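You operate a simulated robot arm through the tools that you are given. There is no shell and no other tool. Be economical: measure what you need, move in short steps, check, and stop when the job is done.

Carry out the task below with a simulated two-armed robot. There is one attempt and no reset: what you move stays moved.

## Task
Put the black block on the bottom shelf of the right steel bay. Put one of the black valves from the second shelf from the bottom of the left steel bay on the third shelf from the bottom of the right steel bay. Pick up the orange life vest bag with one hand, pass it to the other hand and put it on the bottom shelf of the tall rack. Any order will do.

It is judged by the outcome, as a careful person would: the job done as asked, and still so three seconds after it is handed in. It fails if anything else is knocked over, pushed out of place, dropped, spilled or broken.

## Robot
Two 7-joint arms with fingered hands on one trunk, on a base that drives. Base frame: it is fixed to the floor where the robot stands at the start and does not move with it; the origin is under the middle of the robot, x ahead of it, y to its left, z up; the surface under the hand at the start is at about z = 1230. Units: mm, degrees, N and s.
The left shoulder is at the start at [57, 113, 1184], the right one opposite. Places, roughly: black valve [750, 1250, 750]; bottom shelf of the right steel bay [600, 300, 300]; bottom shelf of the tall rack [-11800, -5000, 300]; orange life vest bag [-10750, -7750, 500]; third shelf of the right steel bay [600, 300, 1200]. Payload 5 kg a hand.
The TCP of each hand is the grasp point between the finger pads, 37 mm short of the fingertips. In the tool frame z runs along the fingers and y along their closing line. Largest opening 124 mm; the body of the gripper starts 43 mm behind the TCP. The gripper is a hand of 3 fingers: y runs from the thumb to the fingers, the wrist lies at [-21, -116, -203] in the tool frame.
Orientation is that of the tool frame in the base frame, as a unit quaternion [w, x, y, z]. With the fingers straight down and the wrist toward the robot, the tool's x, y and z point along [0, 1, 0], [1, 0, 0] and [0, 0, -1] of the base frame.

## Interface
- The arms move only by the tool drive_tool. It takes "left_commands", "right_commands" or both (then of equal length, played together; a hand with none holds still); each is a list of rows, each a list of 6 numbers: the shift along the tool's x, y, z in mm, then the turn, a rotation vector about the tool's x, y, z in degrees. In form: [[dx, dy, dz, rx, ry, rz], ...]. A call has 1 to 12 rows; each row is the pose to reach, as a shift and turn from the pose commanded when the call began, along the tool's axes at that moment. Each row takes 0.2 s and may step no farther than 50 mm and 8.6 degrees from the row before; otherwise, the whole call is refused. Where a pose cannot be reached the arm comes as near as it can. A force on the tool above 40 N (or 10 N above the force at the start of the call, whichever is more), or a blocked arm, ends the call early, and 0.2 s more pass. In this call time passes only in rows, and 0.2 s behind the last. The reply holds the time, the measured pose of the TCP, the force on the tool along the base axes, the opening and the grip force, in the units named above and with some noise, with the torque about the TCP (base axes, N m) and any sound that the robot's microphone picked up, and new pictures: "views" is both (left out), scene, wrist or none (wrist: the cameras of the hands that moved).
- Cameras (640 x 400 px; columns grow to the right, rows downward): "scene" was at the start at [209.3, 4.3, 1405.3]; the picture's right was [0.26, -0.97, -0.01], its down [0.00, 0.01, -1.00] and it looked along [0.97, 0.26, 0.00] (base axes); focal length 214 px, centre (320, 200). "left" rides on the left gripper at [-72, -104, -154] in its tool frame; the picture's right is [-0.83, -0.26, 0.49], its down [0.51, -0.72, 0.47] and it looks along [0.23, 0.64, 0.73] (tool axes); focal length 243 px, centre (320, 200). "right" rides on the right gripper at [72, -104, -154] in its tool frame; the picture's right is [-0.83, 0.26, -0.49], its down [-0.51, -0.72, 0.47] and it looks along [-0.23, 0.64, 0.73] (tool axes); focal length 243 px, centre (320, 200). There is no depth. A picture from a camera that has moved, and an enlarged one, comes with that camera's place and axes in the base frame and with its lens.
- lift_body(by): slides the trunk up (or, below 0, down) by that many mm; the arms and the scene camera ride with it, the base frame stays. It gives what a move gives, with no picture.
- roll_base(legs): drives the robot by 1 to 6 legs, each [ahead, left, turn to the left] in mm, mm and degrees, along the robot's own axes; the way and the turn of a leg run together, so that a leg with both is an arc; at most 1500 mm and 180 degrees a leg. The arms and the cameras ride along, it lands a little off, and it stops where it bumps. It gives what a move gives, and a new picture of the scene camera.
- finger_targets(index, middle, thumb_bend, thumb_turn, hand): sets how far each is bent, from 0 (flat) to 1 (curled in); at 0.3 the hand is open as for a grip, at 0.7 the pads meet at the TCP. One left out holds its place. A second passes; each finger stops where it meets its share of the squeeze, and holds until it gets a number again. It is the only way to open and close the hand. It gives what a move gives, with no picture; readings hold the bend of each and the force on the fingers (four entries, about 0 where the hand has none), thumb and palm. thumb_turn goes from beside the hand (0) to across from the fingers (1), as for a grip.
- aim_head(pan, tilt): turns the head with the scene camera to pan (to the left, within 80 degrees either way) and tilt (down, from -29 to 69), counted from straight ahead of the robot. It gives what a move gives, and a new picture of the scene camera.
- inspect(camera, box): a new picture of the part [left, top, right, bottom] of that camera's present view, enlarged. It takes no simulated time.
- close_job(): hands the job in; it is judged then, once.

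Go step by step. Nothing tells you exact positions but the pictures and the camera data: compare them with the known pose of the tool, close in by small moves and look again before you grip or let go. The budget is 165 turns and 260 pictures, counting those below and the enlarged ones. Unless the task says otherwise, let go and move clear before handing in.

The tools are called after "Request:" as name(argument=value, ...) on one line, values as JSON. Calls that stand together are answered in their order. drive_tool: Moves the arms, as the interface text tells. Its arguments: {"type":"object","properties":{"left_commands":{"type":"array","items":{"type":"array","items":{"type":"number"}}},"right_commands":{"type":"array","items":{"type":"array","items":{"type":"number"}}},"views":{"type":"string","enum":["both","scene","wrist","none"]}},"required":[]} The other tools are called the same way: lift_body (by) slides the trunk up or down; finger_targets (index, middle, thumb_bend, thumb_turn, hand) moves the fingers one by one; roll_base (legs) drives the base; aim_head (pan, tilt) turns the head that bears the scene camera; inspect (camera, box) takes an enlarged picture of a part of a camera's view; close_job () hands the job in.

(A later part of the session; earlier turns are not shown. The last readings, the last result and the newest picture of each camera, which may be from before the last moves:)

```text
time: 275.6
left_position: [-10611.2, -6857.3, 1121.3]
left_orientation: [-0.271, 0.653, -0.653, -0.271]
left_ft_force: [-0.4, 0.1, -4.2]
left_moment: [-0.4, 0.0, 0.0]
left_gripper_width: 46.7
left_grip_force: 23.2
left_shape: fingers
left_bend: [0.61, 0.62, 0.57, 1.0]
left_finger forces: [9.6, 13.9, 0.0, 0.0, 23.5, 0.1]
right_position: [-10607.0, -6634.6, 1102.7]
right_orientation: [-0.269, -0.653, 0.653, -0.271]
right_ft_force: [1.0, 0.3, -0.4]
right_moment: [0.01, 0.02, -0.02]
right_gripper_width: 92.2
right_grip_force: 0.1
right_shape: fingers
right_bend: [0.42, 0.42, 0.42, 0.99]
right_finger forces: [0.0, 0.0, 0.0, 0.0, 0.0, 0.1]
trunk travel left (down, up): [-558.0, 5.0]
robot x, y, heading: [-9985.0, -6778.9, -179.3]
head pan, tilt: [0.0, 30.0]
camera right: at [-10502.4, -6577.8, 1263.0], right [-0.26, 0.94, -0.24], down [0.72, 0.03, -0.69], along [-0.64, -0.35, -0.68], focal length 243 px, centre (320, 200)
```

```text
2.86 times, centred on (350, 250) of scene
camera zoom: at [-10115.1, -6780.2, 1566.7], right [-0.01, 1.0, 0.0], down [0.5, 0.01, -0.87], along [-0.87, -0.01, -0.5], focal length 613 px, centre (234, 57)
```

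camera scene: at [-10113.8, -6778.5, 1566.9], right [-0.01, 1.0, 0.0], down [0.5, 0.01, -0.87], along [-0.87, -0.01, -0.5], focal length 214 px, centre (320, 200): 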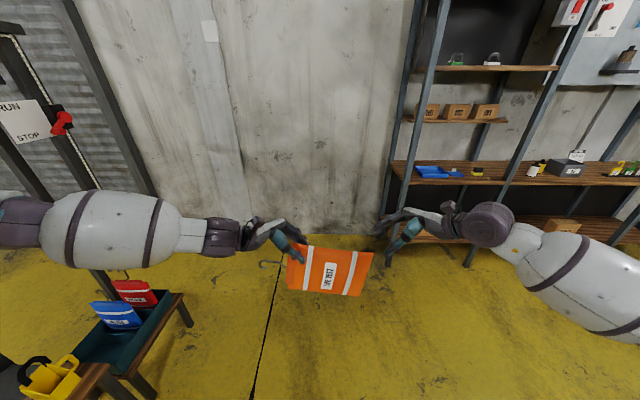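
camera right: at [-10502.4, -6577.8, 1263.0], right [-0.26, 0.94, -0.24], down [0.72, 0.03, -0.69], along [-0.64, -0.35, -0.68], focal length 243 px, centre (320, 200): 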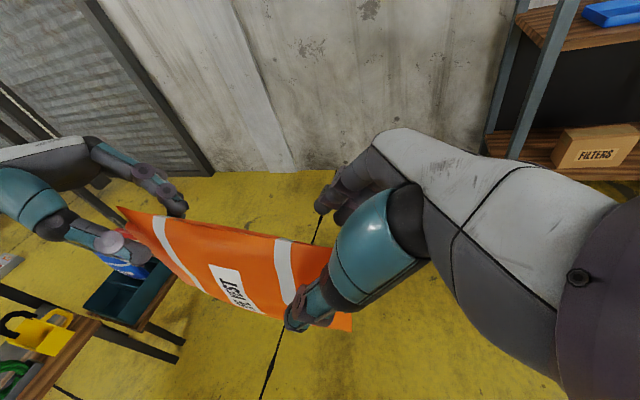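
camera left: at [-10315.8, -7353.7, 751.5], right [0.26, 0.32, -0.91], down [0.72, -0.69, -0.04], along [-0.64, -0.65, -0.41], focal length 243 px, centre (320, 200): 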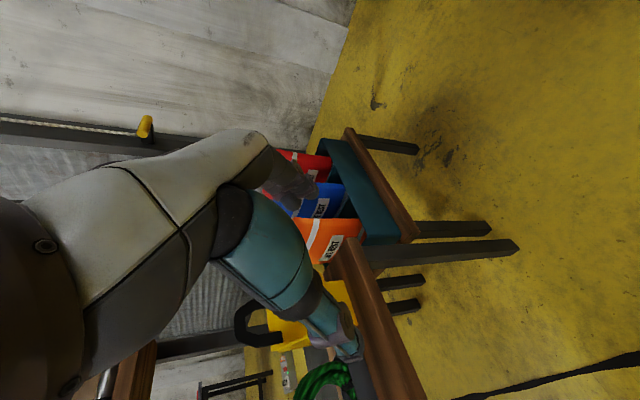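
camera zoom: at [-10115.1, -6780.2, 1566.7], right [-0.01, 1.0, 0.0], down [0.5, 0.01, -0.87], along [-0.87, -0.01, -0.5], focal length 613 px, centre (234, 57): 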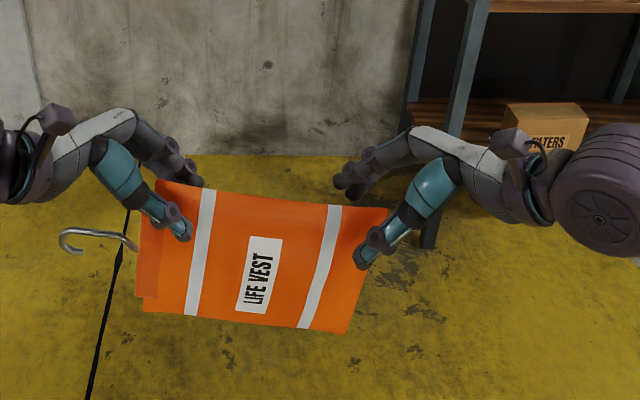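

The corner is already between the fingers; 40 mm deeper, then close the right hand.

Request:
drive_tool(right_commands=[[0, 0, 22, 0, 0, 0], [0, 0, 44, 0, 0, 0]], views="none")

Request:
finger_targets(hand="right", index=0.75, middle=0.75, thumb_bend=0.75)

Request:
inspect(camera="scene", box=[240, 180, 460, 320])

```text
time: 276.2
left_position: [-10612.3, -6857.8, 1121.0]
left_orientation: [-0.271, 0.654, -0.652, -0.271]
left_ft_force: [-0.5, 0.1, -2.9]
left_moment: [-0.35, 0.01, -0.01]
left_gripper_width: 46.7
left_grip_force: 23.6
left_shape: fingers
left_bend: [0.61, 0.62, 0.57, 1.0]
left_finger forces: [9.6, 13.9, 0.0, 0.1, 23.5, 0.0]
right_position: [-10607.1, -6662.9, 1071.6]
right_orientation: [0.27, 0.654, -0.654, 0.27]
right_ft_force: [-0.7, -0.1, -0.1]
right_moment: [0.0, -0.02, 0.0]
right_gripper_width: 92.0
right_grip_force: 0.1
right_shape: fingers
right_bend: [0.42, 0.42, 0.42, 0.99]
right_finger forces: [0.0, 0.1, 0.1, 0.0, 0.1, 0.0]
trunk travel left (down, up): [-558.0, 5.0]
robot x, y, heading: [-9989.2, -6776.7, -179.0]
head pan, tilt: [0.0, 30.0]
```

```text
time: 277.2
left_position: [-10609.4, -6855.8, 1121.3]
left_orientation: [0.271, -0.653, 0.653, 0.272]
left_ft_force: [1.1, 0.8, -2.4]
left_moment: [-0.28, -0.03, -0.1]
left_gripper_width: 46.6
left_grip_force: 23.2
left_shape: fingers
left_bend: [0.61, 0.62, 0.57, 1.0]
left_finger forces: [9.7, 12.9, 0.0, 0.0, 23.9, 0.0]
right_position: [-10606.9, -6663.0, 1071.6]
right_orientation: [-0.271, -0.653, 0.654, -0.27]
right_ft_force: [-1.2, 0.0, -0.4]
right_moment: [0.11, 0.07, -0.19]
right_gripper_width: 46.4
right_grip_force: 25.8
right_shape: fingers
right_bend: [0.6, 0.62, 0.57, 1.0]
right_finger forces: [12.8, 13.0, 0.0, 0.0, 24.7, 0.0]
trunk travel left (down, up): [-558.0, 5.0]
robot x, y, heading: [-9986.2, -6775.8, -179.0]
head pan, tilt: [0.0, 30.0]
```

```text
2.86 times, centred on (350, 250) of scene
camera zoom: at [-10113.3, -6778.9, 1567.0], right [-0.01, 1.0, 0.0], down [0.5, 0.01, -0.87], along [-0.87, -0.01, -0.5], focal length 613 px, centre (234, 57)
```

zoom: 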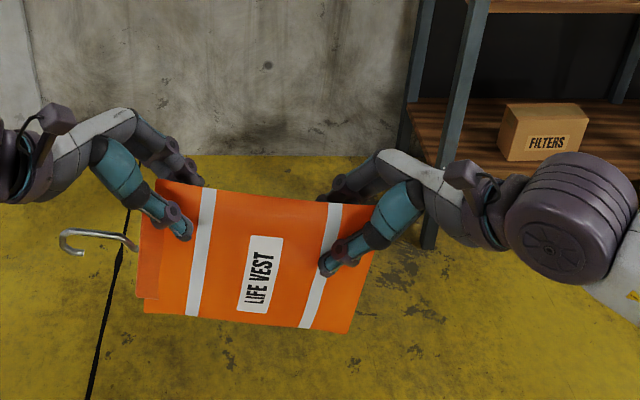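

Both hands hold the bag (25 N each). Release the left hand and withdraw it along its own axis.

Request:
finger_targets(hand="left", index=0.35, middle=0.35, thumb_bend=0.35)

Request:
drive_tool(left_commands=[[0, 0, -40, 0, 0, 0], [0, 0, -80, 0, 0, 0], [0, 0, -125, 0, 0, 0], [0, 0, -170, 0, 0, 0]], views="scene")

```text
time: 278.2
left_position: [-10610.3, -6855.7, 1119.8]
left_orientation: [-0.27, 0.654, -0.652, -0.272]
left_ft_force: [-0.2, 1.0, -0.4]
left_moment: [-0.02, 0.0, 0.0]
left_gripper_width: 113.5
left_grip_force: 0.0
left_shape: fingers
left_bend: [0.35, 0.35, 0.35, 0.98]
left_finger forces: [0.0, 0.0, 0.0, 0.1, 0.1, 0.0]
right_position: [-10606.3, -6663.2, 1072.8]
right_orientation: [-0.27, -0.653, 0.654, -0.27]
right_ft_force: [0.6, -0.8, -0.4]
right_moment: [0.37, 0.07, 0.0]
right_gripper_width: 46.6
right_grip_force: 24.9
right_shape: fingers
right_bend: [0.61, 0.62, 0.57, 1.0]
right_finger forces: [10.6, 14.1, 0.0, 0.0, 24.8, 0.0]
trunk travel left (down, up): [-558.0, 5.0]
robot x, y, heading: [-9987.0, -6774.7, -179.3]
head pan, tilt: [0.0, 30.0]
```

```text
time: 279.2
left_position: [-10607.5, -6974.3, 1245.1]
left_orientation: [0.268, -0.653, 0.654, 0.272]
left_ft_force: [0.9, 0.6, 1.0]
left_moment: [-0.02, 0.02, 0.02]
left_gripper_width: 113.6
left_grip_force: 0.1
left_shape: fingers
left_bend: [0.35, 0.35, 0.35, 0.98]
left_finger forces: [0.0, 0.0, 0.0, 0.0, 0.0, 0.0]
right_position: [-10606.1, -6660.7, 1074.1]
right_orientation: [0.272, 0.654, -0.652, 0.269]
right_ft_force: [-0.5, -0.2, -0.2]
right_moment: [0.27, 0.03, -0.05]
right_gripper_width: 46.3
right_grip_force: 25.2
right_shape: fingers
right_bend: [0.61, 0.62, 0.57, 1.0]
right_finger forces: [10.7, 14.0, 0.1, 0.0, 24.7, 0.0]
trunk travel left (down, up): [-558.0, 5.0]
robot x, y, heading: [-9984.7, -6776.0, -179.4]
head pan, tilt: [0.0, 30.0]
camera scene: at [-10111.2, -6776.3, 1567.6], right [-0.01, 1.0, 0.0], down [0.5, 0.01, -0.87], along [-0.87, -0.01, -0.5], focal length 214 px, centre (320, 200)
```

scene: 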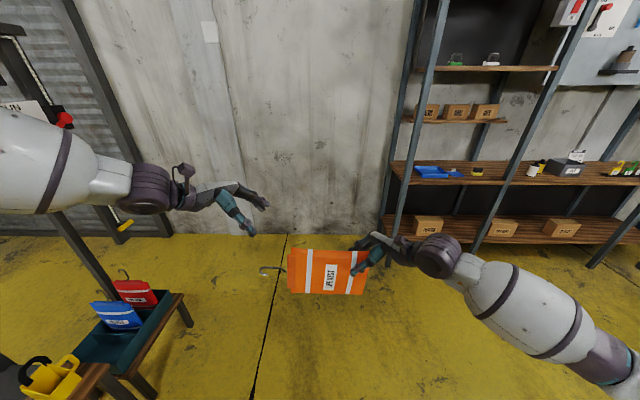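

Hand-over done: the right hand alone holds the bag. Now drive in front of the tall rack, clear of the trolley, and look at the bottom shelf.

Request:
roll_base(legs=[[480, 0, -0.6], [0, -1150, 0]])

Request:
aim_head(pan=-12, tilt=32)

```text
time: 292.3
left_position: [-11090.1, -5783.2, 1241.7]
left_orientation: [0.271, -0.651, 0.655, 0.271]
left_ft_force: [-0.1, 0.7, -0.2]
left_moment: [-0.02, 0.02, 0.04]
left_gripper_width: 113.2
left_grip_force: 0.1
left_shape: fingers
left_bend: [0.35, 0.35, 0.35, 0.98]
left_finger forces: [0.0, 0.0, 0.1, 0.0, 0.1, 0.0]
right_position: [-11086.0, -5470.2, 1072.3]
right_orientation: [-0.271, -0.651, 0.656, -0.269]
right_ft_force: [0.2, -0.7, -0.7]
right_moment: [0.3, 0.04, 0.01]
right_gripper_width: 46.5
right_grip_force: 24.7
right_shape: fingers
right_bend: [0.61, 0.62, 0.57, 1.0]
right_finger forces: [10.4, 14.0, 0.1, 0.1, 24.7, 0.1]
trunk travel left (down, up): [-558.0, 5.0]
robot x, y, heading: [-10467.8, -5587.4, -179.7]
head pan, tilt: [0.0, 30.0]
camera scene: at [-10594.3, -5590.2, 1567.0], right [-0.01, 1.0, 0.0], down [0.5, 0.0, -0.87], along [-0.87, 0.0, -0.5], focal length 214 px, centre (320, 200)
```

scene: 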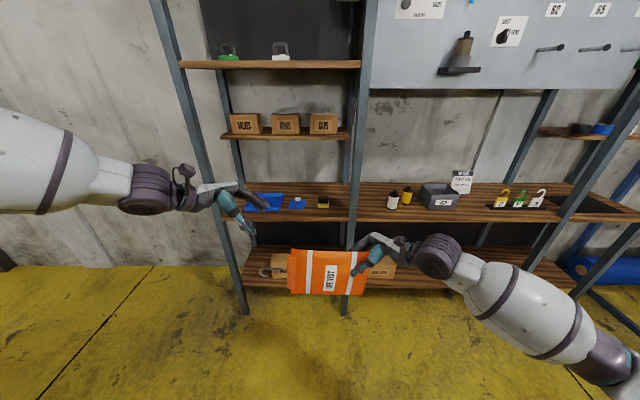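

```text
time: 293.1
left_position: [-11091.9, -5782.2, 1242.4]
left_orientation: [0.27, -0.652, 0.655, 0.271]
left_ft_force: [0.5, -0.5, -0.2]
left_moment: [0.01, -0.02, -0.02]
left_gripper_width: 113.5
left_grip_force: 0.0
left_shape: fingers
left_bend: [0.35, 0.35, 0.35, 0.98]
left_finger forces: [0.1, 0.1, 0.0, 0.0, 0.0, 0.1]
right_position: [-11086.6, -5470.8, 1072.0]
right_orientation: [-0.271, -0.651, 0.657, -0.269]
right_ft_force: [-0.1, 0.4, 0.3]
right_moment: [0.33, 0.03, -0.02]
right_gripper_width: 46.3
right_grip_force: 24.7
right_shape: fingers
right_bend: [0.61, 0.62, 0.57, 1.0]
right_finger forces: [10.5, 14.2, 0.1, 0.0, 24.7, 0.0]
trunk travel left (down, up): [-558.0, 5.0]
robot x, y, heading: [-10464.5, -5585.0, -179.6]
head pan, tilt: [-12.0, 32.0]
camera scene: at [-10591.6, -5571.3, 1563.9], right [0.2, 0.98, 0.0], down [0.52, -0.11, -0.85], along [-0.83, 0.17, -0.53], focal length 214 px, centre (320, 200)
```

scene: 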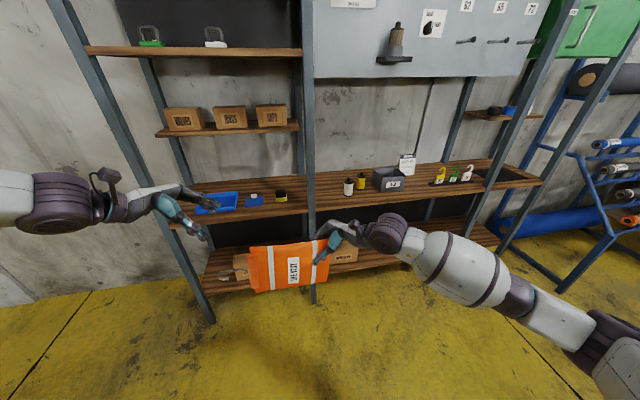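

The wide bay of the rack (around y ≈ −4900) has free shelf space. I strafe there and lower the trunk.

Request:
roll_base(legs=[[0, -625, -0.4]])

Request:
lift_body(by=-300)

Request:
lift_body(by=-250)

Request:
aim_head(pan=-5, tilt=22)

```text
time: 299.0
left_position: [-11094.4, -5154.6, 1241.6]
left_orientation: [0.271, -0.651, 0.655, 0.271]
left_ft_force: [-1.1, -0.2, 0.1]
left_moment: [-0.02, 0.01, -0.02]
left_gripper_width: 113.5
left_grip_force: 0.1
left_shape: fingers
left_bend: [0.35, 0.35, 0.35, 0.98]
left_finger forces: [0.0, 0.0, 0.1, 0.1, 0.0, 0.0]
right_position: [-11090.7, -4842.6, 1072.5]
right_orientation: [-0.271, -0.651, 0.656, -0.269]
right_ft_force: [-0.1, -0.1, 0.0]
right_moment: [0.34, 0.03, -0.01]
right_gripper_width: 46.4
right_grip_force: 24.6
right_shape: fingers
right_bend: [0.61, 0.62, 0.57, 1.0]
right_finger forces: [10.6, 14.1, 0.0, 0.1, 24.6, 0.1]
trunk travel left (down, up): [-558.0, 5.0]
robot x, y, heading: [-10474.2, -4961.9, -179.8]
head pan, tilt: [-12.0, 32.0]
camera scene: at [-10595.1, -4943.5, 1563.9], right [0.2, 0.98, 0.0], down [0.52, -0.11, -0.85], along [-0.83, 0.17, -0.53], focal length 214 px, centre (320, 200)
```

scene: 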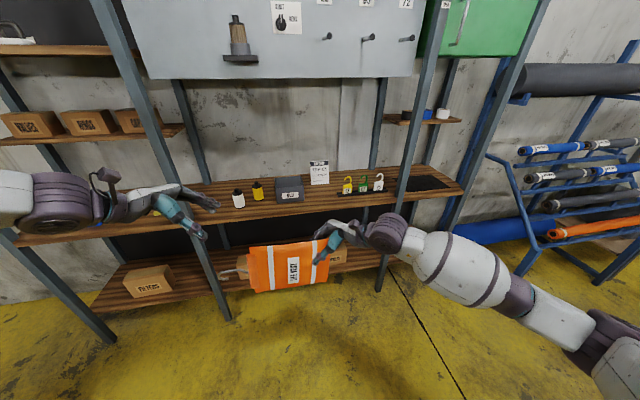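

```text
time: 302.0
left_position: [-11094.1, -5153.4, 942.2]
left_orientation: [0.27, -0.652, 0.655, 0.272]
left_ft_force: [-0.4, -0.6, -0.2]
left_moment: [-0.01, -0.02, 0.03]
left_gripper_width: 113.5
left_grip_force: 0.0
left_shape: fingers
left_bend: [0.35, 0.35, 0.35, 0.98]
left_finger forces: [0.1, 0.0, 0.0, 0.1, 0.0, 0.0]
right_position: [-11088.5, -4842.1, 772.1]
right_orientation: [-0.272, -0.652, 0.656, -0.268]
right_ft_force: [0.3, 0.3, 0.0]
right_moment: [0.33, 0.05, 0.02]
right_gripper_width: 46.1
right_grip_force: 24.7
right_shape: fingers
right_bend: [0.61, 0.62, 0.57, 1.0]
right_finger forces: [10.4, 13.9, 0.1, 0.1, 24.5, 0.0]
trunk travel left (down, up): [-258.0, 305.0]
robot x, y, heading: [-10472.7, -4960.2, -179.5]
head pan, tilt: [-12.0, 32.0]
```

```text
time: 304.6
left_position: [-11094.2, -5154.4, 692.2]
left_orientation: [0.272, -0.651, 0.655, 0.271]
left_ft_force: [-0.3, -0.3, 0.3]
left_moment: [-0.01, 0.0, -0.01]
left_gripper_width: 113.6
left_grip_force: 0.0
left_shape: fingers
left_bend: [0.35, 0.35, 0.35, 0.98]
left_finger forces: [0.0, 0.0, 0.0, 0.0, 0.0, 0.0]
right_position: [-11090.1, -4842.1, 521.3]
right_orientation: [-0.271, -0.651, 0.656, -0.269]
right_ft_force: [-0.6, -0.2, 0.5]
right_moment: [0.32, 0.04, 0.03]
right_gripper_width: 46.3
right_grip_force: 24.9
right_shape: fingers
right_bend: [0.61, 0.62, 0.57, 1.0]
right_finger forces: [10.5, 14.0, 0.0, 0.0, 24.5, 0.0]
trunk travel left (down, up): [-8.0, 555.0]
robot x, y, heading: [-10471.4, -4956.8, -179.5]
head pan, tilt: [-12.0, 32.0]
```

```text
time: 305.3
left_position: [-11094.9, -5154.3, 691.0]
left_orientation: [0.271, -0.651, 0.655, 0.271]
left_ft_force: [-0.1, 0.0, -0.1]
left_moment: [0.02, 0.0, 0.0]
left_gripper_width: 113.6
left_grip_force: 0.2
left_shape: fingers
left_bend: [0.35, 0.35, 0.35, 0.98]
left_finger forces: [0.0, 0.0, 0.0, 0.0, 0.1, 0.0]
right_position: [-11090.2, -4842.3, 522.8]
right_orientation: [-0.271, -0.651, 0.656, -0.27]
right_ft_force: [0.5, -1.2, -0.5]
right_moment: [0.34, 0.03, 0.03]
right_gripper_width: 46.4
right_grip_force: 23.8
right_shape: fingers
right_bend: [0.61, 0.62, 0.57, 1.0]
right_finger forces: [10.5, 14.0, 0.1, 0.1, 24.5, 0.0]
trunk travel left (down, up): [-8.0, 555.0]
robot x, y, heading: [-10473.5, -4960.9, -179.6]
head pan, tilt: [-5.0, 22.0]
camera scene: at [-10830.5, -4954.8, 978.8], right [0.08, 1.0, 0.0], down [0.37, -0.03, -0.93], along [-0.92, 0.08, -0.38], focal length 214 px, centre (320, 200)
```

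scene: 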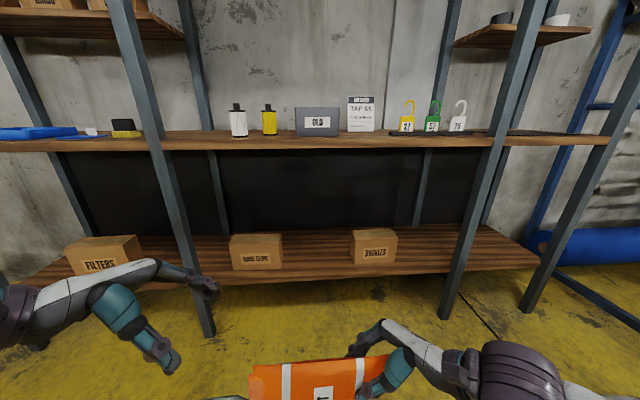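

The gap between the HOSE CLAMPS and BUCKLES boxes is about 330 mm (y −5058 to −4727), enough for the bag. I start turning the right hand so the bag lies flat, moving the left hand out of the way.

Request:
drive_tool(left_commands=[[0, 0, -20, 0, 0, 0], [0, 0, -40, 0, 0, 0], [0, 0, -60, 0, 0, 0], [0, 0, -80, 0, 0, 0], [0, 0, -100, 0, 0, 0], [0, 0, -120, 0, 0, 0], [0, 0, -120, 0, 0, 0], [0, 0, -120, 0, 0, 0]], right_commands=[[4, 0, -4, 0, 4.3, 6.1], [8, 0, -8, 0.1, 8.6, 12.2], [12, 0, -12, 0.1, 12.9, 18.4], [16, 0, -16, 0.1, 17.3, 24.5], [20, 0, -20, 0.1, 21.6, 30.6], [24, 0, -24, 0.2, 25.9, 36.7], [28, 0, -28, 0.2, 30.2, 42.8], [30, 0, -30, 0.2, 34.5, 49]], views="scene")

```text
time: 307.1
left_position: [-11095.7, -5241.2, 778.0]
left_orientation: [0.272, -0.651, 0.654, 0.272]
left_ft_force: [0.5, -0.5, -0.3]
left_moment: [0.0, 0.01, -0.01]
left_gripper_width: 113.6
left_grip_force: 0.0
left_shape: fingers
left_bend: [0.35, 0.35, 0.35, 0.98]
left_finger forces: [0.0, 0.0, 0.0, 0.0, 0.0, 0.0]
right_position: [-11101.2, -4839.3, 558.6]
right_orientation: [-0.311, -0.218, 0.756, -0.533]
right_ft_force: [0.7, 0.5, 0.0]
right_moment: [0.4, -0.12, -0.01]
right_gripper_width: 46.5
right_grip_force: 25.6
right_shape: fingers
right_bend: [0.61, 0.62, 0.57, 1.0]
right_finger forces: [12.3, 14.2, 0.0, 0.1, 24.0, 0.1]
right hand out of reach, approached as far as the arm can: row 6, 7, 8
trunk travel left (down, up): [-8.0, 555.0]
robot x, y, heading: [-10474.0, -4959.5, -179.7]
head pan, tilt: [-5.0, 22.0]
camera scene: at [-10830.5, -4954.9, 978.8], right [0.08, 1.0, 0.0], down [0.37, -0.03, -0.93], along [-0.92, 0.08, -0.37], focal length 214 px, centre (320, 200)
```

scene: 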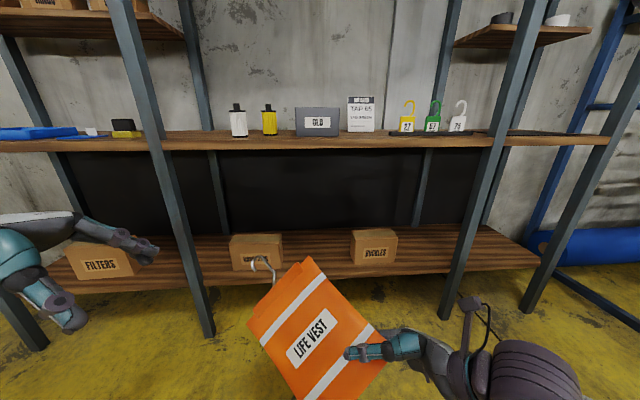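

Flattening is half done but a joint limit is near. Pointing the hand straight left, in line with the forearm, should be easier; I try that with a little more forward reach.

Request:
drive_tool(right_commands=[[8, 7, 3, 2.7, -1.1, 6.3], [16, 15, 7, 5.3, -2.2, 12.6], [24, 22, 10, 8, -3.3, 18.9], [32, 29, 13, 10.7, -4.5, 25.3], [40, 36, 16, 13.4, -5.6, 31.6], [48, 44, 20, 16, -6.7, 37.9], [56, 51, 23, 18.7, -7.8, 44.2]], views="scene")

```text
time: 308.7
left_position: [-11094.5, -5240.6, 776.1]
left_orientation: [0.272, -0.651, 0.655, 0.271]
left_ft_force: [0.0, 0.0, 0.2]
left_moment: [0.01, 0.0, 0.01]
left_gripper_width: 113.6
left_grip_force: 0.1
left_shape: fingers
left_bend: [0.35, 0.35, 0.35, 0.98]
left_finger forces: [0.1, 0.0, 0.0, 0.0, 0.1, 0.0]
right_position: [-11182.3, -4844.7, 559.6]
right_orientation: [0.0, 0.001, -0.707, 0.708]
right_ft_force: [0.7, 0.5, 0.3]
right_moment: [0.37, -0.07, 0.01]
right_gripper_width: 46.5
right_grip_force: 24.8
right_shape: fingers
right_bend: [0.6, 0.62, 0.58, 1.0]
right_finger forces: [14.3, 12.2, 0.1, 0.1, 22.9, 0.0]
trunk travel left (down, up): [-8.0, 555.0]
robot x, y, heading: [-10471.5, -4960.1, -179.7]
head pan, tilt: [-5.0, 22.0]
camera scene: at [-10830.8, -4954.9, 978.7], right [0.08, 1.0, 0.0], down [0.37, -0.03, -0.93], along [-0.92, 0.08, -0.38], focal length 214 px, centre (320, 200)
```

scene: 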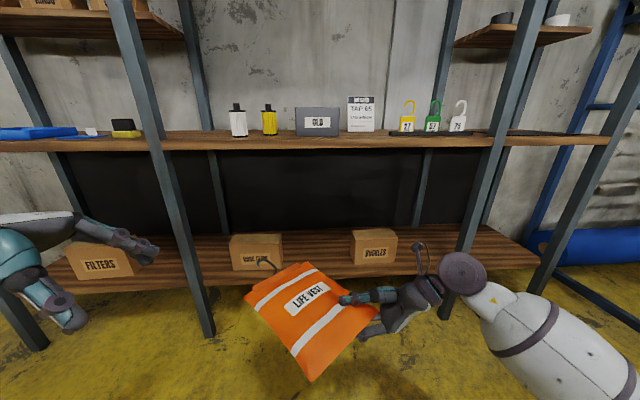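

The bag is now flat, thumb on top. I yaw the hand toward the shelf so the wrist stays outside the rack.

Request:
drive_tool(right_commands=[[10, 0, 0, 0, 7.5, 0], [20, 0, 0, 0, 15, 0], [30, 0, 0, 0, 22.5, 0], [40, 0, 0, 0, 30, 0], [50, 0, 0, 0, 37.5, 0], [60, 0, 0, 0, 45, 0]], views="scene")

```text
time: 310.1
left_position: [-11095.1, -5238.7, 775.2]
left_orientation: [0.272, -0.651, 0.655, 0.271]
left_ft_force: [0.4, -0.1, -0.4]
left_moment: [0.03, 0.0, -0.02]
left_gripper_width: 113.9
left_grip_force: 0.0
left_shape: fingers
left_bend: [0.35, 0.35, 0.35, 0.98]
left_finger forces: [0.0, 0.0, 0.0, 0.1, 0.1, 0.0]
right_position: [-11240.9, -4844.0, 558.9]
right_orientation: [0.272, -0.27, -0.653, 0.654]
right_ft_force: [0.0, 0.1, 0.1]
right_moment: [0.18, -0.39, -0.02]
right_gripper_width: 46.3
right_grip_force: 24.4
right_shape: fingers
right_bend: [0.6, 0.62, 0.58, 1.0]
right_finger forces: [14.4, 12.0, 0.1, 0.0, 22.6, 0.0]
trunk travel left (down, up): [-8.0, 555.0]
robot x, y, heading: [-10474.7, -4956.8, -179.8]
head pan, tilt: [-5.0, 22.0]
camera scene: at [-10830.7, -4955.0, 978.8], right [0.08, 1.0, 0.0], down [0.37, -0.03, -0.93], along [-0.92, 0.08, -0.38], focal length 214 px, centre (320, 200)
```

scene: 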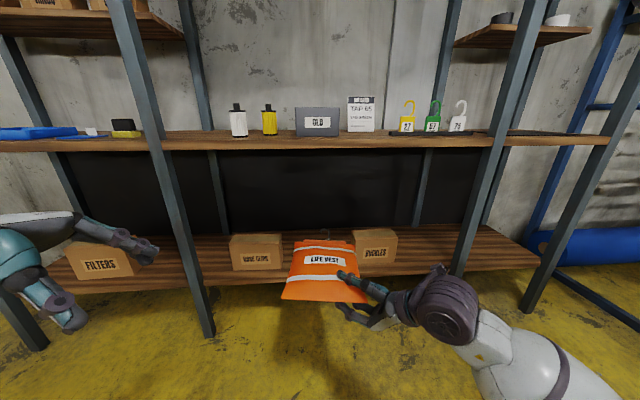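

Exactly as planned. Lower the bag to just above the shelf height and pull the left hand back a bit before driving in.

Request:
drive_tool(left_commands=[[0, -40, 0, 0, 0, 0], [0, -80, 0, 0, 0, 0], [0, -120, 0, 0, 0, 0], [0, -150, 0, 0, 0, 0]], right_commands=[[0, 35, 0, 0, 0, 0], [0, 70, 0, 0, 0, 0], [0, 105, 0, 0, 0, 0], [0, 135, 0, 0, 0, 0]], views="none")

Request:
aim_head(pan=-5, tilt=35)

Request:
inspect(camera="right", box=[0, 0, 640, 400])

```text
time: 311.1
left_position: [-10979.1, -5270.6, 787.1]
left_orientation: [0.272, -0.651, 0.655, 0.271]
left_ft_force: [-0.2, 0.3, 0.6]
left_moment: [-0.02, 0.0, 0.0]
left_gripper_width: 113.6
left_grip_force: 0.0
left_shape: fingers
left_bend: [0.35, 0.35, 0.35, 0.98]
left_finger forces: [0.1, 0.0, 0.0, 0.1, 0.1, 0.1]
left hand out of reach, approached as far as the arm can: row 3, 4
right_position: [-11241.3, -4843.9, 426.2]
right_orientation: [0.272, -0.269, -0.653, 0.654]
right_ft_force: [-0.2, 0.2, 0.4]
right_moment: [0.2, -0.31, -0.02]
right_gripper_width: 46.7
right_grip_force: 24.5
right_shape: fingers
right_bend: [0.6, 0.62, 0.58, 1.0]
right_finger forces: [14.2, 12.1, 0.0, 0.1, 22.6, 0.0]
trunk travel left (down, up): [-8.0, 555.0]
robot x, y, heading: [-10473.3, -4962.5, -179.7]
head pan, tilt: [-5.0, 22.0]
```

```text
time: 311.9
left_position: [-10978.9, -5271.7, 788.0]
left_orientation: [0.273, -0.651, 0.655, 0.27]
left_ft_force: [-0.4, 0.5, -0.2]
left_moment: [-0.02, -0.04, -0.03]
left_gripper_width: 113.3
left_grip_force: 0.1
left_shape: fingers
left_bend: [0.35, 0.35, 0.35, 0.98]
left_finger forces: [0.0, 0.0, 0.0, 0.0, 0.0, 0.0]
right_position: [-11241.9, -4842.9, 424.2]
right_orientation: [0.271, -0.268, -0.653, 0.654]
right_ft_force: [-1.0, -0.5, -0.7]
right_moment: [0.21, -0.35, 0.0]
right_gripper_width: 46.6
right_grip_force: 24.8
right_shape: fingers
right_bend: [0.6, 0.62, 0.58, 1.0]
right_finger forces: [14.2, 12.1, 0.0, 0.0, 22.6, 0.0]
trunk travel left (down, up): [-8.0, 555.0]
robot x, y, heading: [-10471.6, -4961.2, -180.0]
head pan, tilt: [-5.0, 35.0]
camera scene: at [-10825.8, -4955.2, 958.2], right [0.08, 1.0, 0.0], down [0.57, -0.05, -0.82], along [-0.82, 0.07, -0.57], focal length 214 px, centre (320, 200)
```

scene: 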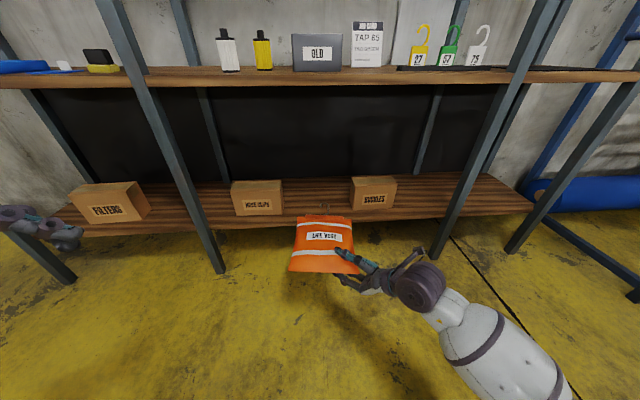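

```text
1.00 times, centred on (320, 200) of right (not enlarged: the box is as wide or as high as the picture)
camera zoom: at [-11182.7, -4684.5, 530.0], right [0.93, -0.24, -0.27], down [0.03, -0.69, 0.72], along [-0.36, -0.68, -0.64], focal length 243 px, centre (320, 200)
```

zoom: 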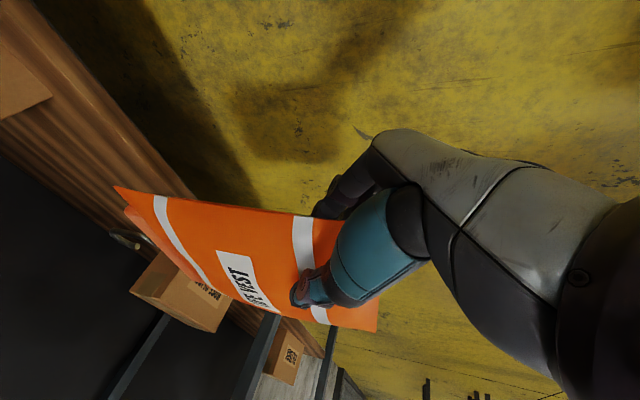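

Bag ≈ 215 × 240 mm, centred at y ≈ −4895, matching the gap centre. Drive in 300 mm and check.

Request:
roll_base(legs=[[300, 0, 0]])

Request:
inspect(camera="right", box=[0, 0, 640, 400])

```text
time: 313.9
left_position: [-11277.6, -5273.5, 786.7]
left_orientation: [0.272, -0.651, 0.655, 0.27]
left_ft_force: [0.2, -1.0, -0.4]
left_moment: [0.03, -0.02, -0.04]
left_gripper_width: 113.6
left_grip_force: 0.1
left_shape: fingers
left_bend: [0.35, 0.35, 0.35, 0.98]
left_finger forces: [0.0, 0.0, 0.0, 0.0, 0.0, 0.0]
right_position: [-11538.9, -4845.0, 424.4]
right_orientation: [0.271, -0.269, -0.653, 0.654]
right_ft_force: [0.5, -0.5, -0.4]
right_moment: [0.19, -0.34, -0.04]
right_gripper_width: 46.3
right_grip_force: 24.4
right_shape: fingers
right_bend: [0.6, 0.62, 0.58, 1.0]
right_finger forces: [14.3, 12.0, 0.1, 0.0, 22.6, 0.0]
trunk travel left (down, up): [-8.0, 555.0]
robot x, y, heading: [-10771.1, -4961.9, -179.7]
head pan, tilt: [-5.0, 35.0]
camera scene: at [-11122.9, -4957.4, 958.1], right [0.08, 1.0, 0.0], down [0.57, -0.05, -0.82], along [-0.82, 0.07, -0.57], focal length 214 px, centre (320, 200)
```

scene: 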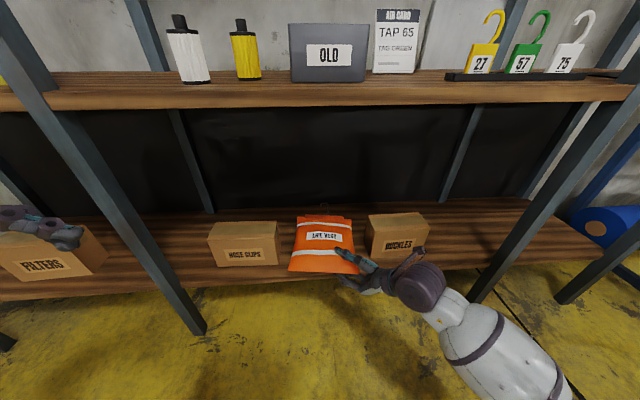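

```text
1.00 times, centred on (320, 200) of right (not enlarged: the box is as wide or as high as the picture)
camera zoom: at [-11479.8, -4686.9, 529.5], right [0.93, -0.24, -0.26], down [0.03, -0.69, 0.72], along [-0.35, -0.68, -0.64], focal length 243 px, centre (320, 200)
```

zoom: 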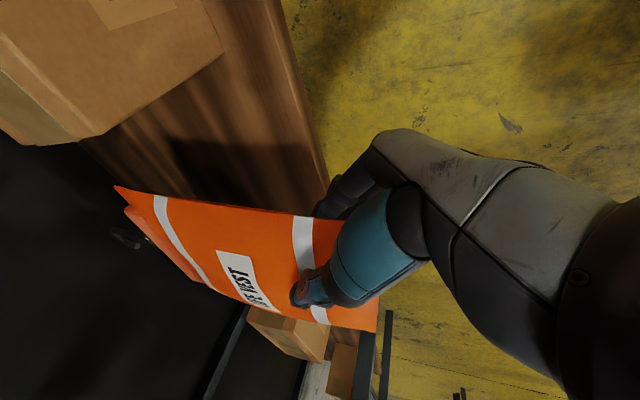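

Request:
roll_base(legs=[[95, 10, 0]])

Request:
inspect(camera="scene", box=[180, 180, 480, 340])

Request:
inspect(camera="right", box=[0, 0, 640, 400])

```text
time: 315.0
left_position: [-11371.0, -5284.0, 787.0]
left_orientation: [0.272, -0.651, 0.656, 0.27]
left_ft_force: [0.1, 0.0, -0.2]
left_moment: [0.0, 0.0, 0.01]
left_gripper_width: 113.7
left_grip_force: 0.0
left_shape: fingers
left_bend: [0.35, 0.35, 0.35, 0.98]
left_finger forces: [0.1, 0.1, 0.0, 0.0, 0.1, 0.0]
right_position: [-11631.3, -4856.0, 424.9]
right_orientation: [0.27, -0.269, -0.654, 0.654]
right_ft_force: [0.1, 0.5, -0.9]
right_moment: [0.26, -0.3, -0.03]
right_gripper_width: 46.3
right_grip_force: 24.5
right_shape: fingers
right_bend: [0.6, 0.62, 0.58, 1.0]
right_finger forces: [14.4, 12.1, 0.0, 0.0, 22.6, 0.0]
trunk travel left (down, up): [-8.0, 555.0]
robot x, y, heading: [-10861.8, -4970.2, -179.6]
head pan, tilt: [-5.0, 35.0]
camera scene: at [-11216.9, -4967.7, 958.0], right [0.08, 1.0, 0.0], down [0.57, -0.05, -0.82], along [-0.82, 0.07, -0.57], focal length 214 px, centre (320, 200)
```

scene: 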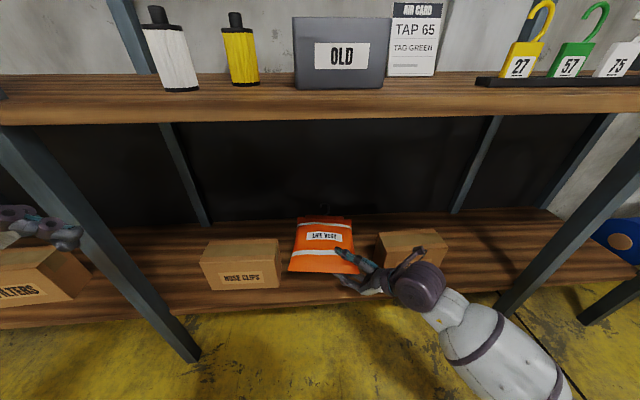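

```text
2.13 times, centred on (330, 260) of scene
camera zoom: at [-11216.9, -4967.7, 958.0], right [0.08, 1.0, 0.0], down [0.57, -0.05, -0.82], along [-0.82, 0.07, -0.57], focal length 458 px, centre (299, 72)
```

zoom: 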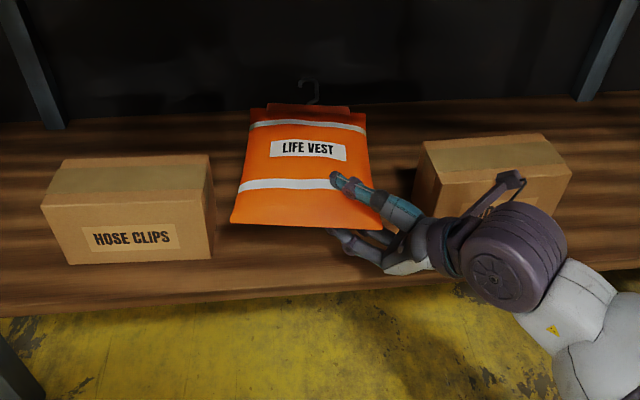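

```text
1.00 times, centred on (320, 200) of right (not enlarged: the box is as wide or as high as the picture)
camera zoom: at [-11573.6, -4697.0, 529.2], right [0.93, -0.24, -0.26], down [0.03, -0.69, 0.72], along [-0.35, -0.68, -0.64], focal length 243 px, centre (320, 200)
```

zoom: 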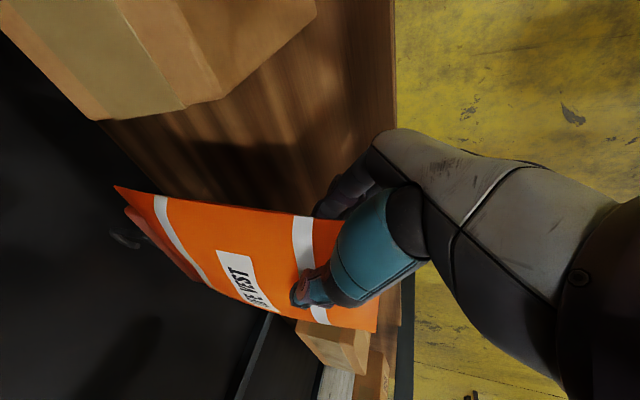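

Well centred between the boxes. Lower gradually until contact.

Request:
drive_tool(right_commands=[[0, 25, 0, 0, 0, 0], [0, 45, 0, 0, 0, 0], [0, 55, 0, 0, 0, 0]], views="none")

Request:
inspect(camera="scene", box=[240, 190, 480, 320])

```text
time: 315.8
left_position: [-11369.0, -5283.4, 787.9]
left_orientation: [0.271, -0.651, 0.655, 0.271]
left_ft_force: [-0.3, -0.3, 0.3]
left_moment: [0.04, 0.0, -0.01]
left_gripper_width: 113.6
left_grip_force: 0.0
left_shape: fingers
left_bend: [0.35, 0.35, 0.35, 0.98]
left_finger forces: [0.1, 0.0, 0.1, 0.0, 0.1, 0.1]
right_position: [-11631.7, -4857.0, 374.1]
right_orientation: [0.272, -0.268, -0.652, 0.655]
right_ft_force: [2.9, 2.6, 13.2]
right_moment: [0.29, -0.87, 0.07]
right_gripper_width: 46.5
right_grip_force: 37.7
right_shape: fingers
right_bend: [0.6, 0.64, 0.58, 1.0]
right_finger forces: [13.1, 35.1, 0.1, 0.0, 27.2, 0.1]
trunk travel left (down, up): [-8.0, 555.0]
robot x, y, heading: [-10862.6, -4972.0, -179.7]
head pan, tilt: [-5.0, 35.0]
```

```text
2.67 times, centred on (360, 255) of scene
camera zoom: at [-11214.9, -4967.7, 958.8], right [0.08, 1.0, 0.0], down [0.57, -0.05, -0.82], along [-0.82, 0.07, -0.57], focal length 572 px, centre (213, 53)
```

zoom: 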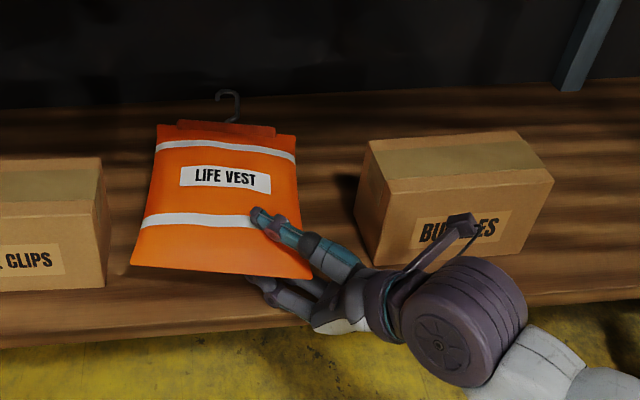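

The lower finger touches the shelf. I raise slightly and pitch the bag's far end down so it rests on the shelf before letting go.

Request:
drive_tool(right_commands=[[0, -8, 0, 0, 0, 0], [0, -10, 0, -3, 0, 3], [0, -10, 0, -6, 0, 6]], views="none")

Request:
drive_tool(right_commands=[[0, 3, 0, 0, 0, 0], [0, 6, 0, 0, 0, 0]], views="none")

Request:
inspect(camera="right", box=[0, 0, 640, 400])

Request:
inspect(camera="scene", box=[240, 190, 480, 320])

```text
time: 316.6
left_position: [-11369.9, -5283.8, 787.9]
left_orientation: [0.273, -0.651, 0.655, 0.27]
left_ft_force: [0.8, 0.9, 0.8]
left_moment: [0.0, -0.01, 0.02]
left_gripper_width: 113.3
left_grip_force: 0.0
left_shape: fingers
left_bend: [0.35, 0.35, 0.35, 0.98]
left_finger forces: [0.0, 0.0, 0.1, 0.0, 0.1, 0.0]
right_position: [-11630.9, -4855.5, 380.9]
right_orientation: [-0.222, 0.317, 0.672, -0.632]
right_ft_force: [0.4, -0.3, 0.3]
right_moment: [0.16, -0.35, 0.02]
right_gripper_width: 46.4
right_grip_force: 25.4
right_shape: fingers
right_bend: [0.6, 0.63, 0.58, 1.0]
right_finger forces: [14.6, 12.6, 0.0, 0.0, 23.7, 0.0]
trunk travel left (down, up): [-8.0, 555.0]
robot x, y, heading: [-10862.0, -4972.4, -179.6]
head pan, tilt: [-5.0, 35.0]
```

```text
time: 317.2
left_position: [-11369.1, -5283.9, 786.4]
left_orientation: [0.272, -0.651, 0.655, 0.27]
left_ft_force: [0.6, -0.2, -0.1]
left_moment: [-0.01, 0.04, 0.04]
left_gripper_width: 113.3
left_grip_force: 0.1
left_shape: fingers
left_bend: [0.35, 0.35, 0.35, 0.98]
left_finger forces: [0.1, 0.0, 0.0, 0.0, 0.0, 0.0]
right_position: [-11631.0, -4854.0, 373.6]
right_orientation: [-0.222, 0.317, 0.672, -0.632]
right_ft_force: [0.0, 0.2, -1.5]
right_moment: [0.2, -0.32, -0.01]
right_gripper_width: 46.9
right_grip_force: 25.4
right_shape: fingers
right_bend: [0.6, 0.63, 0.58, 1.0]
right_finger forces: [14.6, 12.6, 0.0, 0.0, 23.6, 0.0]
trunk travel left (down, up): [-8.0, 555.0]
robot x, y, heading: [-10861.2, -4971.5, -179.4]
head pan, tilt: [-5.0, 35.0]
```

```text
1.00 times, centred on (320, 200) of right (not enlarged: the box is as wide or as high as the picture)
camera zoom: at [-11588.5, -4696.4, 485.8], right [0.96, -0.24, -0.12], down [-0.08, -0.69, 0.72], along [-0.26, -0.68, -0.69], focal length 243 px, centre (320, 200)
```

zoom: 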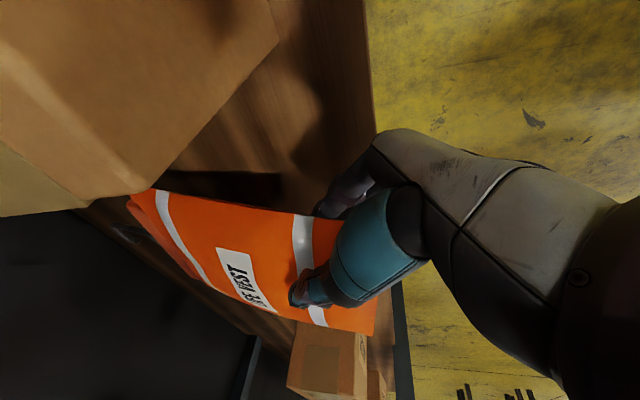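

```text
2.67 times, centred on (360, 255) of scene
camera zoom: at [-11216.4, -4967.6, 958.2], right [0.08, 1.0, 0.0], down [0.57, -0.05, -0.82], along [-0.82, 0.07, -0.57], focal length 572 px, centre (213, 53)
```

zoom: 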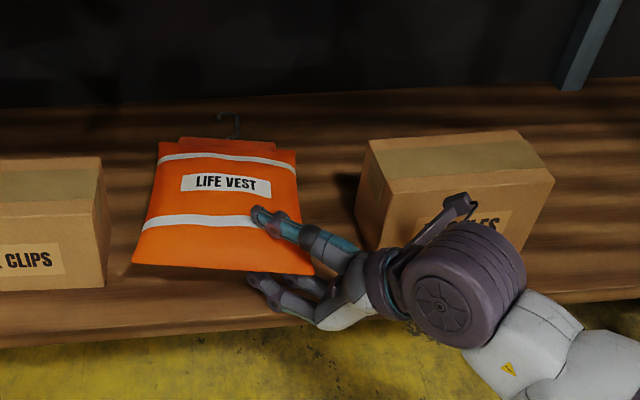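

Request:
drive_tool(right_commands=[[0, 4, 0, 0, 0, 0], [0, 8, 0, 0, 0, 0], [0, 12, 0, 0, 0, 0]], views="none")

Request:
inspect(camera="scene", box=[240, 190, 480, 320])

```text
time: 318.0
left_position: [-11369.2, -5284.0, 789.0]
left_orientation: [0.271, -0.65, 0.656, 0.272]
left_ft_force: [0.5, 0.1, 0.6]
left_moment: [-0.03, 0.02, 0.02]
left_gripper_width: 113.5
left_grip_force: 0.1
left_shape: fingers
left_bend: [0.35, 0.35, 0.35, 0.98]
left_finger forces: [0.0, 0.0, 0.1, 0.1, 0.0, 0.1]
right_position: [-11629.3, -4855.0, 368.4]
right_orientation: [-0.225, 0.314, 0.67, -0.634]
right_ft_force: [3.7, 6.2, 30.2]
right_moment: [0.59, -1.35, 0.22]
right_gripper_width: 46.4
right_grip_force: 48.8
right_shape: fingers
right_bend: [0.61, 0.66, 0.58, 0.99]
right_finger forces: [11.0, 55.2, 0.0, 0.0, 30.2, 0.0]
trunk travel left (down, up): [-8.0, 555.0]
robot x, y, heading: [-10859.8, -4972.0, -179.8]
head pan, tilt: [-5.0, 35.0]
```

```text
2.67 times, centred on (360, 255) of scene
camera zoom: at [-11213.7, -4967.6, 959.3], right [0.08, 1.0, 0.0], down [0.57, -0.05, -0.82], along [-0.82, 0.07, -0.57], focal length 572 px, centre (213, 53)
```

zoom: 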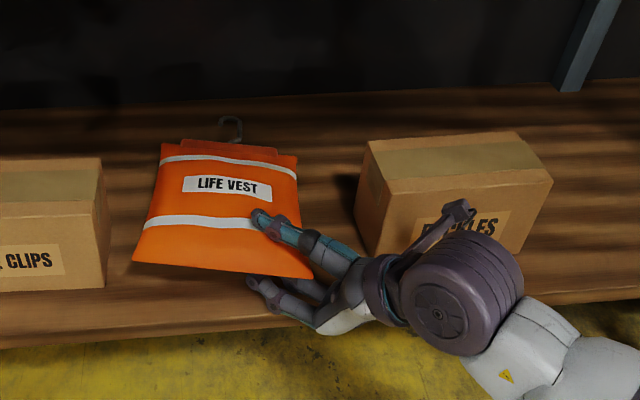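

Finger contact again; relieve the pressure, then lift only the thumb so the bag rests on shelf and fingers.

Request:
drive_tool(right_commands=[[0, -6, 0, 0, 0, 0]], views="none")

Request:
finger_targets(hand="right", thumb_bend=0.3)

Request:
inspect(camera="scene", box=[240, 190, 480, 320])

Request:
inspect(camera="right", box=[0, 0, 640, 400])

```text
time: 318.4
left_position: [-11368.5, -5284.7, 788.3]
left_orientation: [0.271, -0.65, 0.656, 0.271]
left_ft_force: [0.4, 0.8, -0.5]
left_moment: [0.01, 0.0, -0.03]
left_gripper_width: 113.5
left_grip_force: 0.0
left_shape: fingers
left_bend: [0.35, 0.35, 0.35, 0.98]
left_finger forces: [0.1, 0.0, 0.0, 0.0, 0.1, 0.0]
right_position: [-11630.1, -4855.6, 367.8]
right_orientation: [-0.222, 0.316, 0.672, -0.632]
right_ft_force: [-4.0, 1.1, 13.3]
right_moment: [0.24, -0.46, -0.03]
right_gripper_width: 46.6
right_grip_force: 37.1
right_shape: fingers
right_bend: [0.61, 0.65, 0.58, 0.99]
right_finger forces: [12.3, 33.5, 0.0, 0.0, 26.9, 0.0]
trunk travel left (down, up): [-8.0, 555.0]
robot x, y, heading: [-10861.0, -4969.5, -180.0]
head pan, tilt: [-5.0, 35.0]
```

```text
time: 319.4
left_position: [-11370.3, -5283.6, 786.8]
left_orientation: [0.272, -0.651, 0.655, 0.271]
left_ft_force: [0.2, 0.8, -0.6]
left_moment: [0.01, -0.03, 0.03]
left_gripper_width: 113.7
left_grip_force: 0.0
left_shape: fingers
left_bend: [0.35, 0.35, 0.35, 0.98]
left_finger forces: [0.1, 0.0, 0.0, 0.0, 0.0, 0.1]
right_position: [-11630.0, -4856.0, 368.0]
right_orientation: [-0.221, 0.317, 0.672, -0.632]
right_ft_force: [0.2, -0.4, 0.4]
right_moment: [0.14, -0.28, 0.06]
right_gripper_width: 69.9
right_grip_force: 4.6
right_shape: fingers
right_bend: [0.68, 0.72, 0.3, 0.97]
right_finger forces: [4.6, 1.6, 0.0, 0.0, 2.9, 0.0]
trunk travel left (down, up): [-8.0, 555.0]
robot x, y, heading: [-10861.1, -4974.5, -179.6]
head pan, tilt: [-5.0, 35.0]
```

```text
2.67 times, centred on (360, 255) of scene
camera zoom: at [-11216.3, -4967.6, 958.2], right [0.08, 1.0, 0.0], down [0.57, -0.05, -0.82], along [-0.82, 0.07, -0.57], focal length 572 px, centre (213, 53)
```

zoom: 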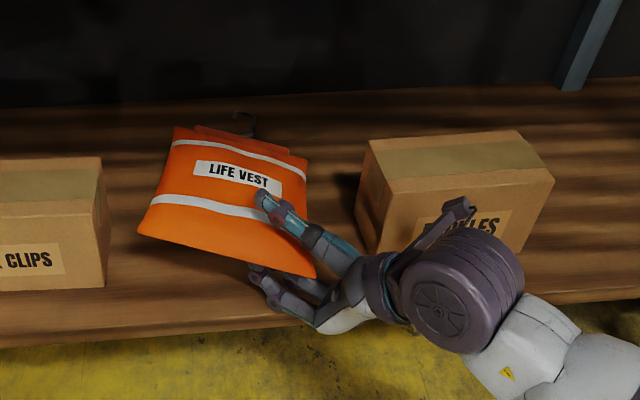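

```text
1.00 times, centred on (320, 200) of right (not enlarged: the box is as wide or as high as the picture)
camera zoom: at [-11587.9, -4696.4, 479.6], right [0.96, -0.24, -0.12], down [-0.08, -0.69, 0.72], along [-0.26, -0.68, -0.69], focal length 243 px, centre (320, 200)
```

zoom: 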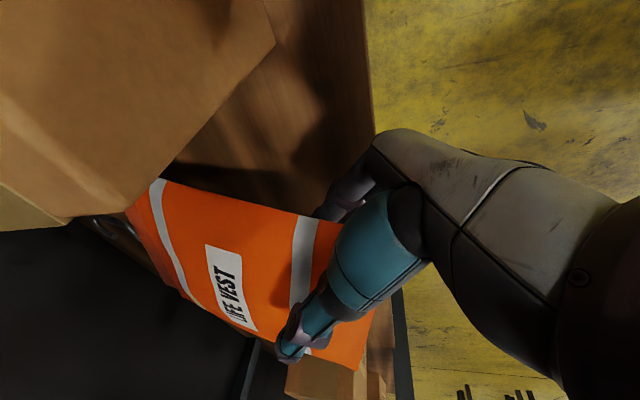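

Fingers followed the thumb; I set them back to their earlier bend and open the thumb fully.

Request:
finger_targets(hand="right", index=0.58, middle=0.6, thumb_bend=0.1)

Request:
inspect(camera="scene", box=[240, 190, 480, 320])

```text
time: 320.4
left_position: [-11370.6, -5283.7, 788.8]
left_orientation: [0.272, -0.65, 0.655, 0.271]
left_ft_force: [-0.9, -0.4, -0.7]
left_moment: [-0.02, 0.0, -0.01]
left_gripper_width: 113.7
left_grip_force: 0.1
left_shape: fingers
left_bend: [0.35, 0.35, 0.35, 0.98]
left_finger forces: [0.0, 0.0, 0.1, 0.0, 0.1, 0.0]
right_position: [-11629.8, -4854.5, 370.4]
right_orientation: [-0.223, 0.315, 0.671, -0.633]
right_ft_force: [-3.8, -2.2, 11.4]
right_moment: [-0.05, -0.16, -0.07]
right_gripper_width: 106.5
right_grip_force: 8.3
right_shape: fingers
right_bend: [0.57, 0.64, 0.1, 0.96]
right_finger forces: [0.1, 16.2, 0.0, 0.1, 0.0, 0.0]
trunk travel left (down, up): [-8.0, 555.0]
robot x, y, heading: [-10865.0, -4972.4, -179.5]
head pan, tilt: [-5.0, 35.0]
```

```text
2.67 times, centred on (360, 255) of scene
camera zoom: at [-11215.3, -4967.9, 958.6], right [0.08, 1.0, 0.0], down [0.57, -0.05, -0.82], along [-0.82, 0.07, -0.57], focal length 572 px, centre (213, 53)
```

zoom: 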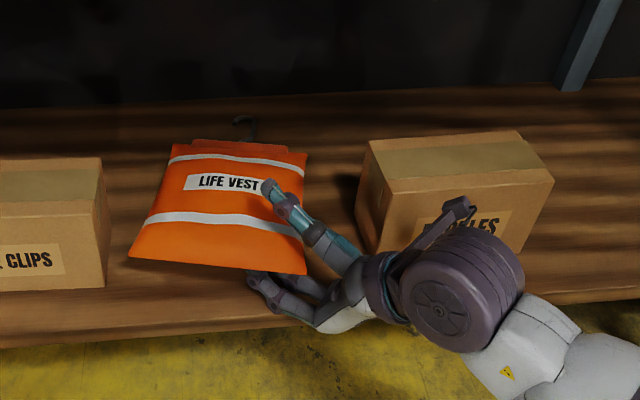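

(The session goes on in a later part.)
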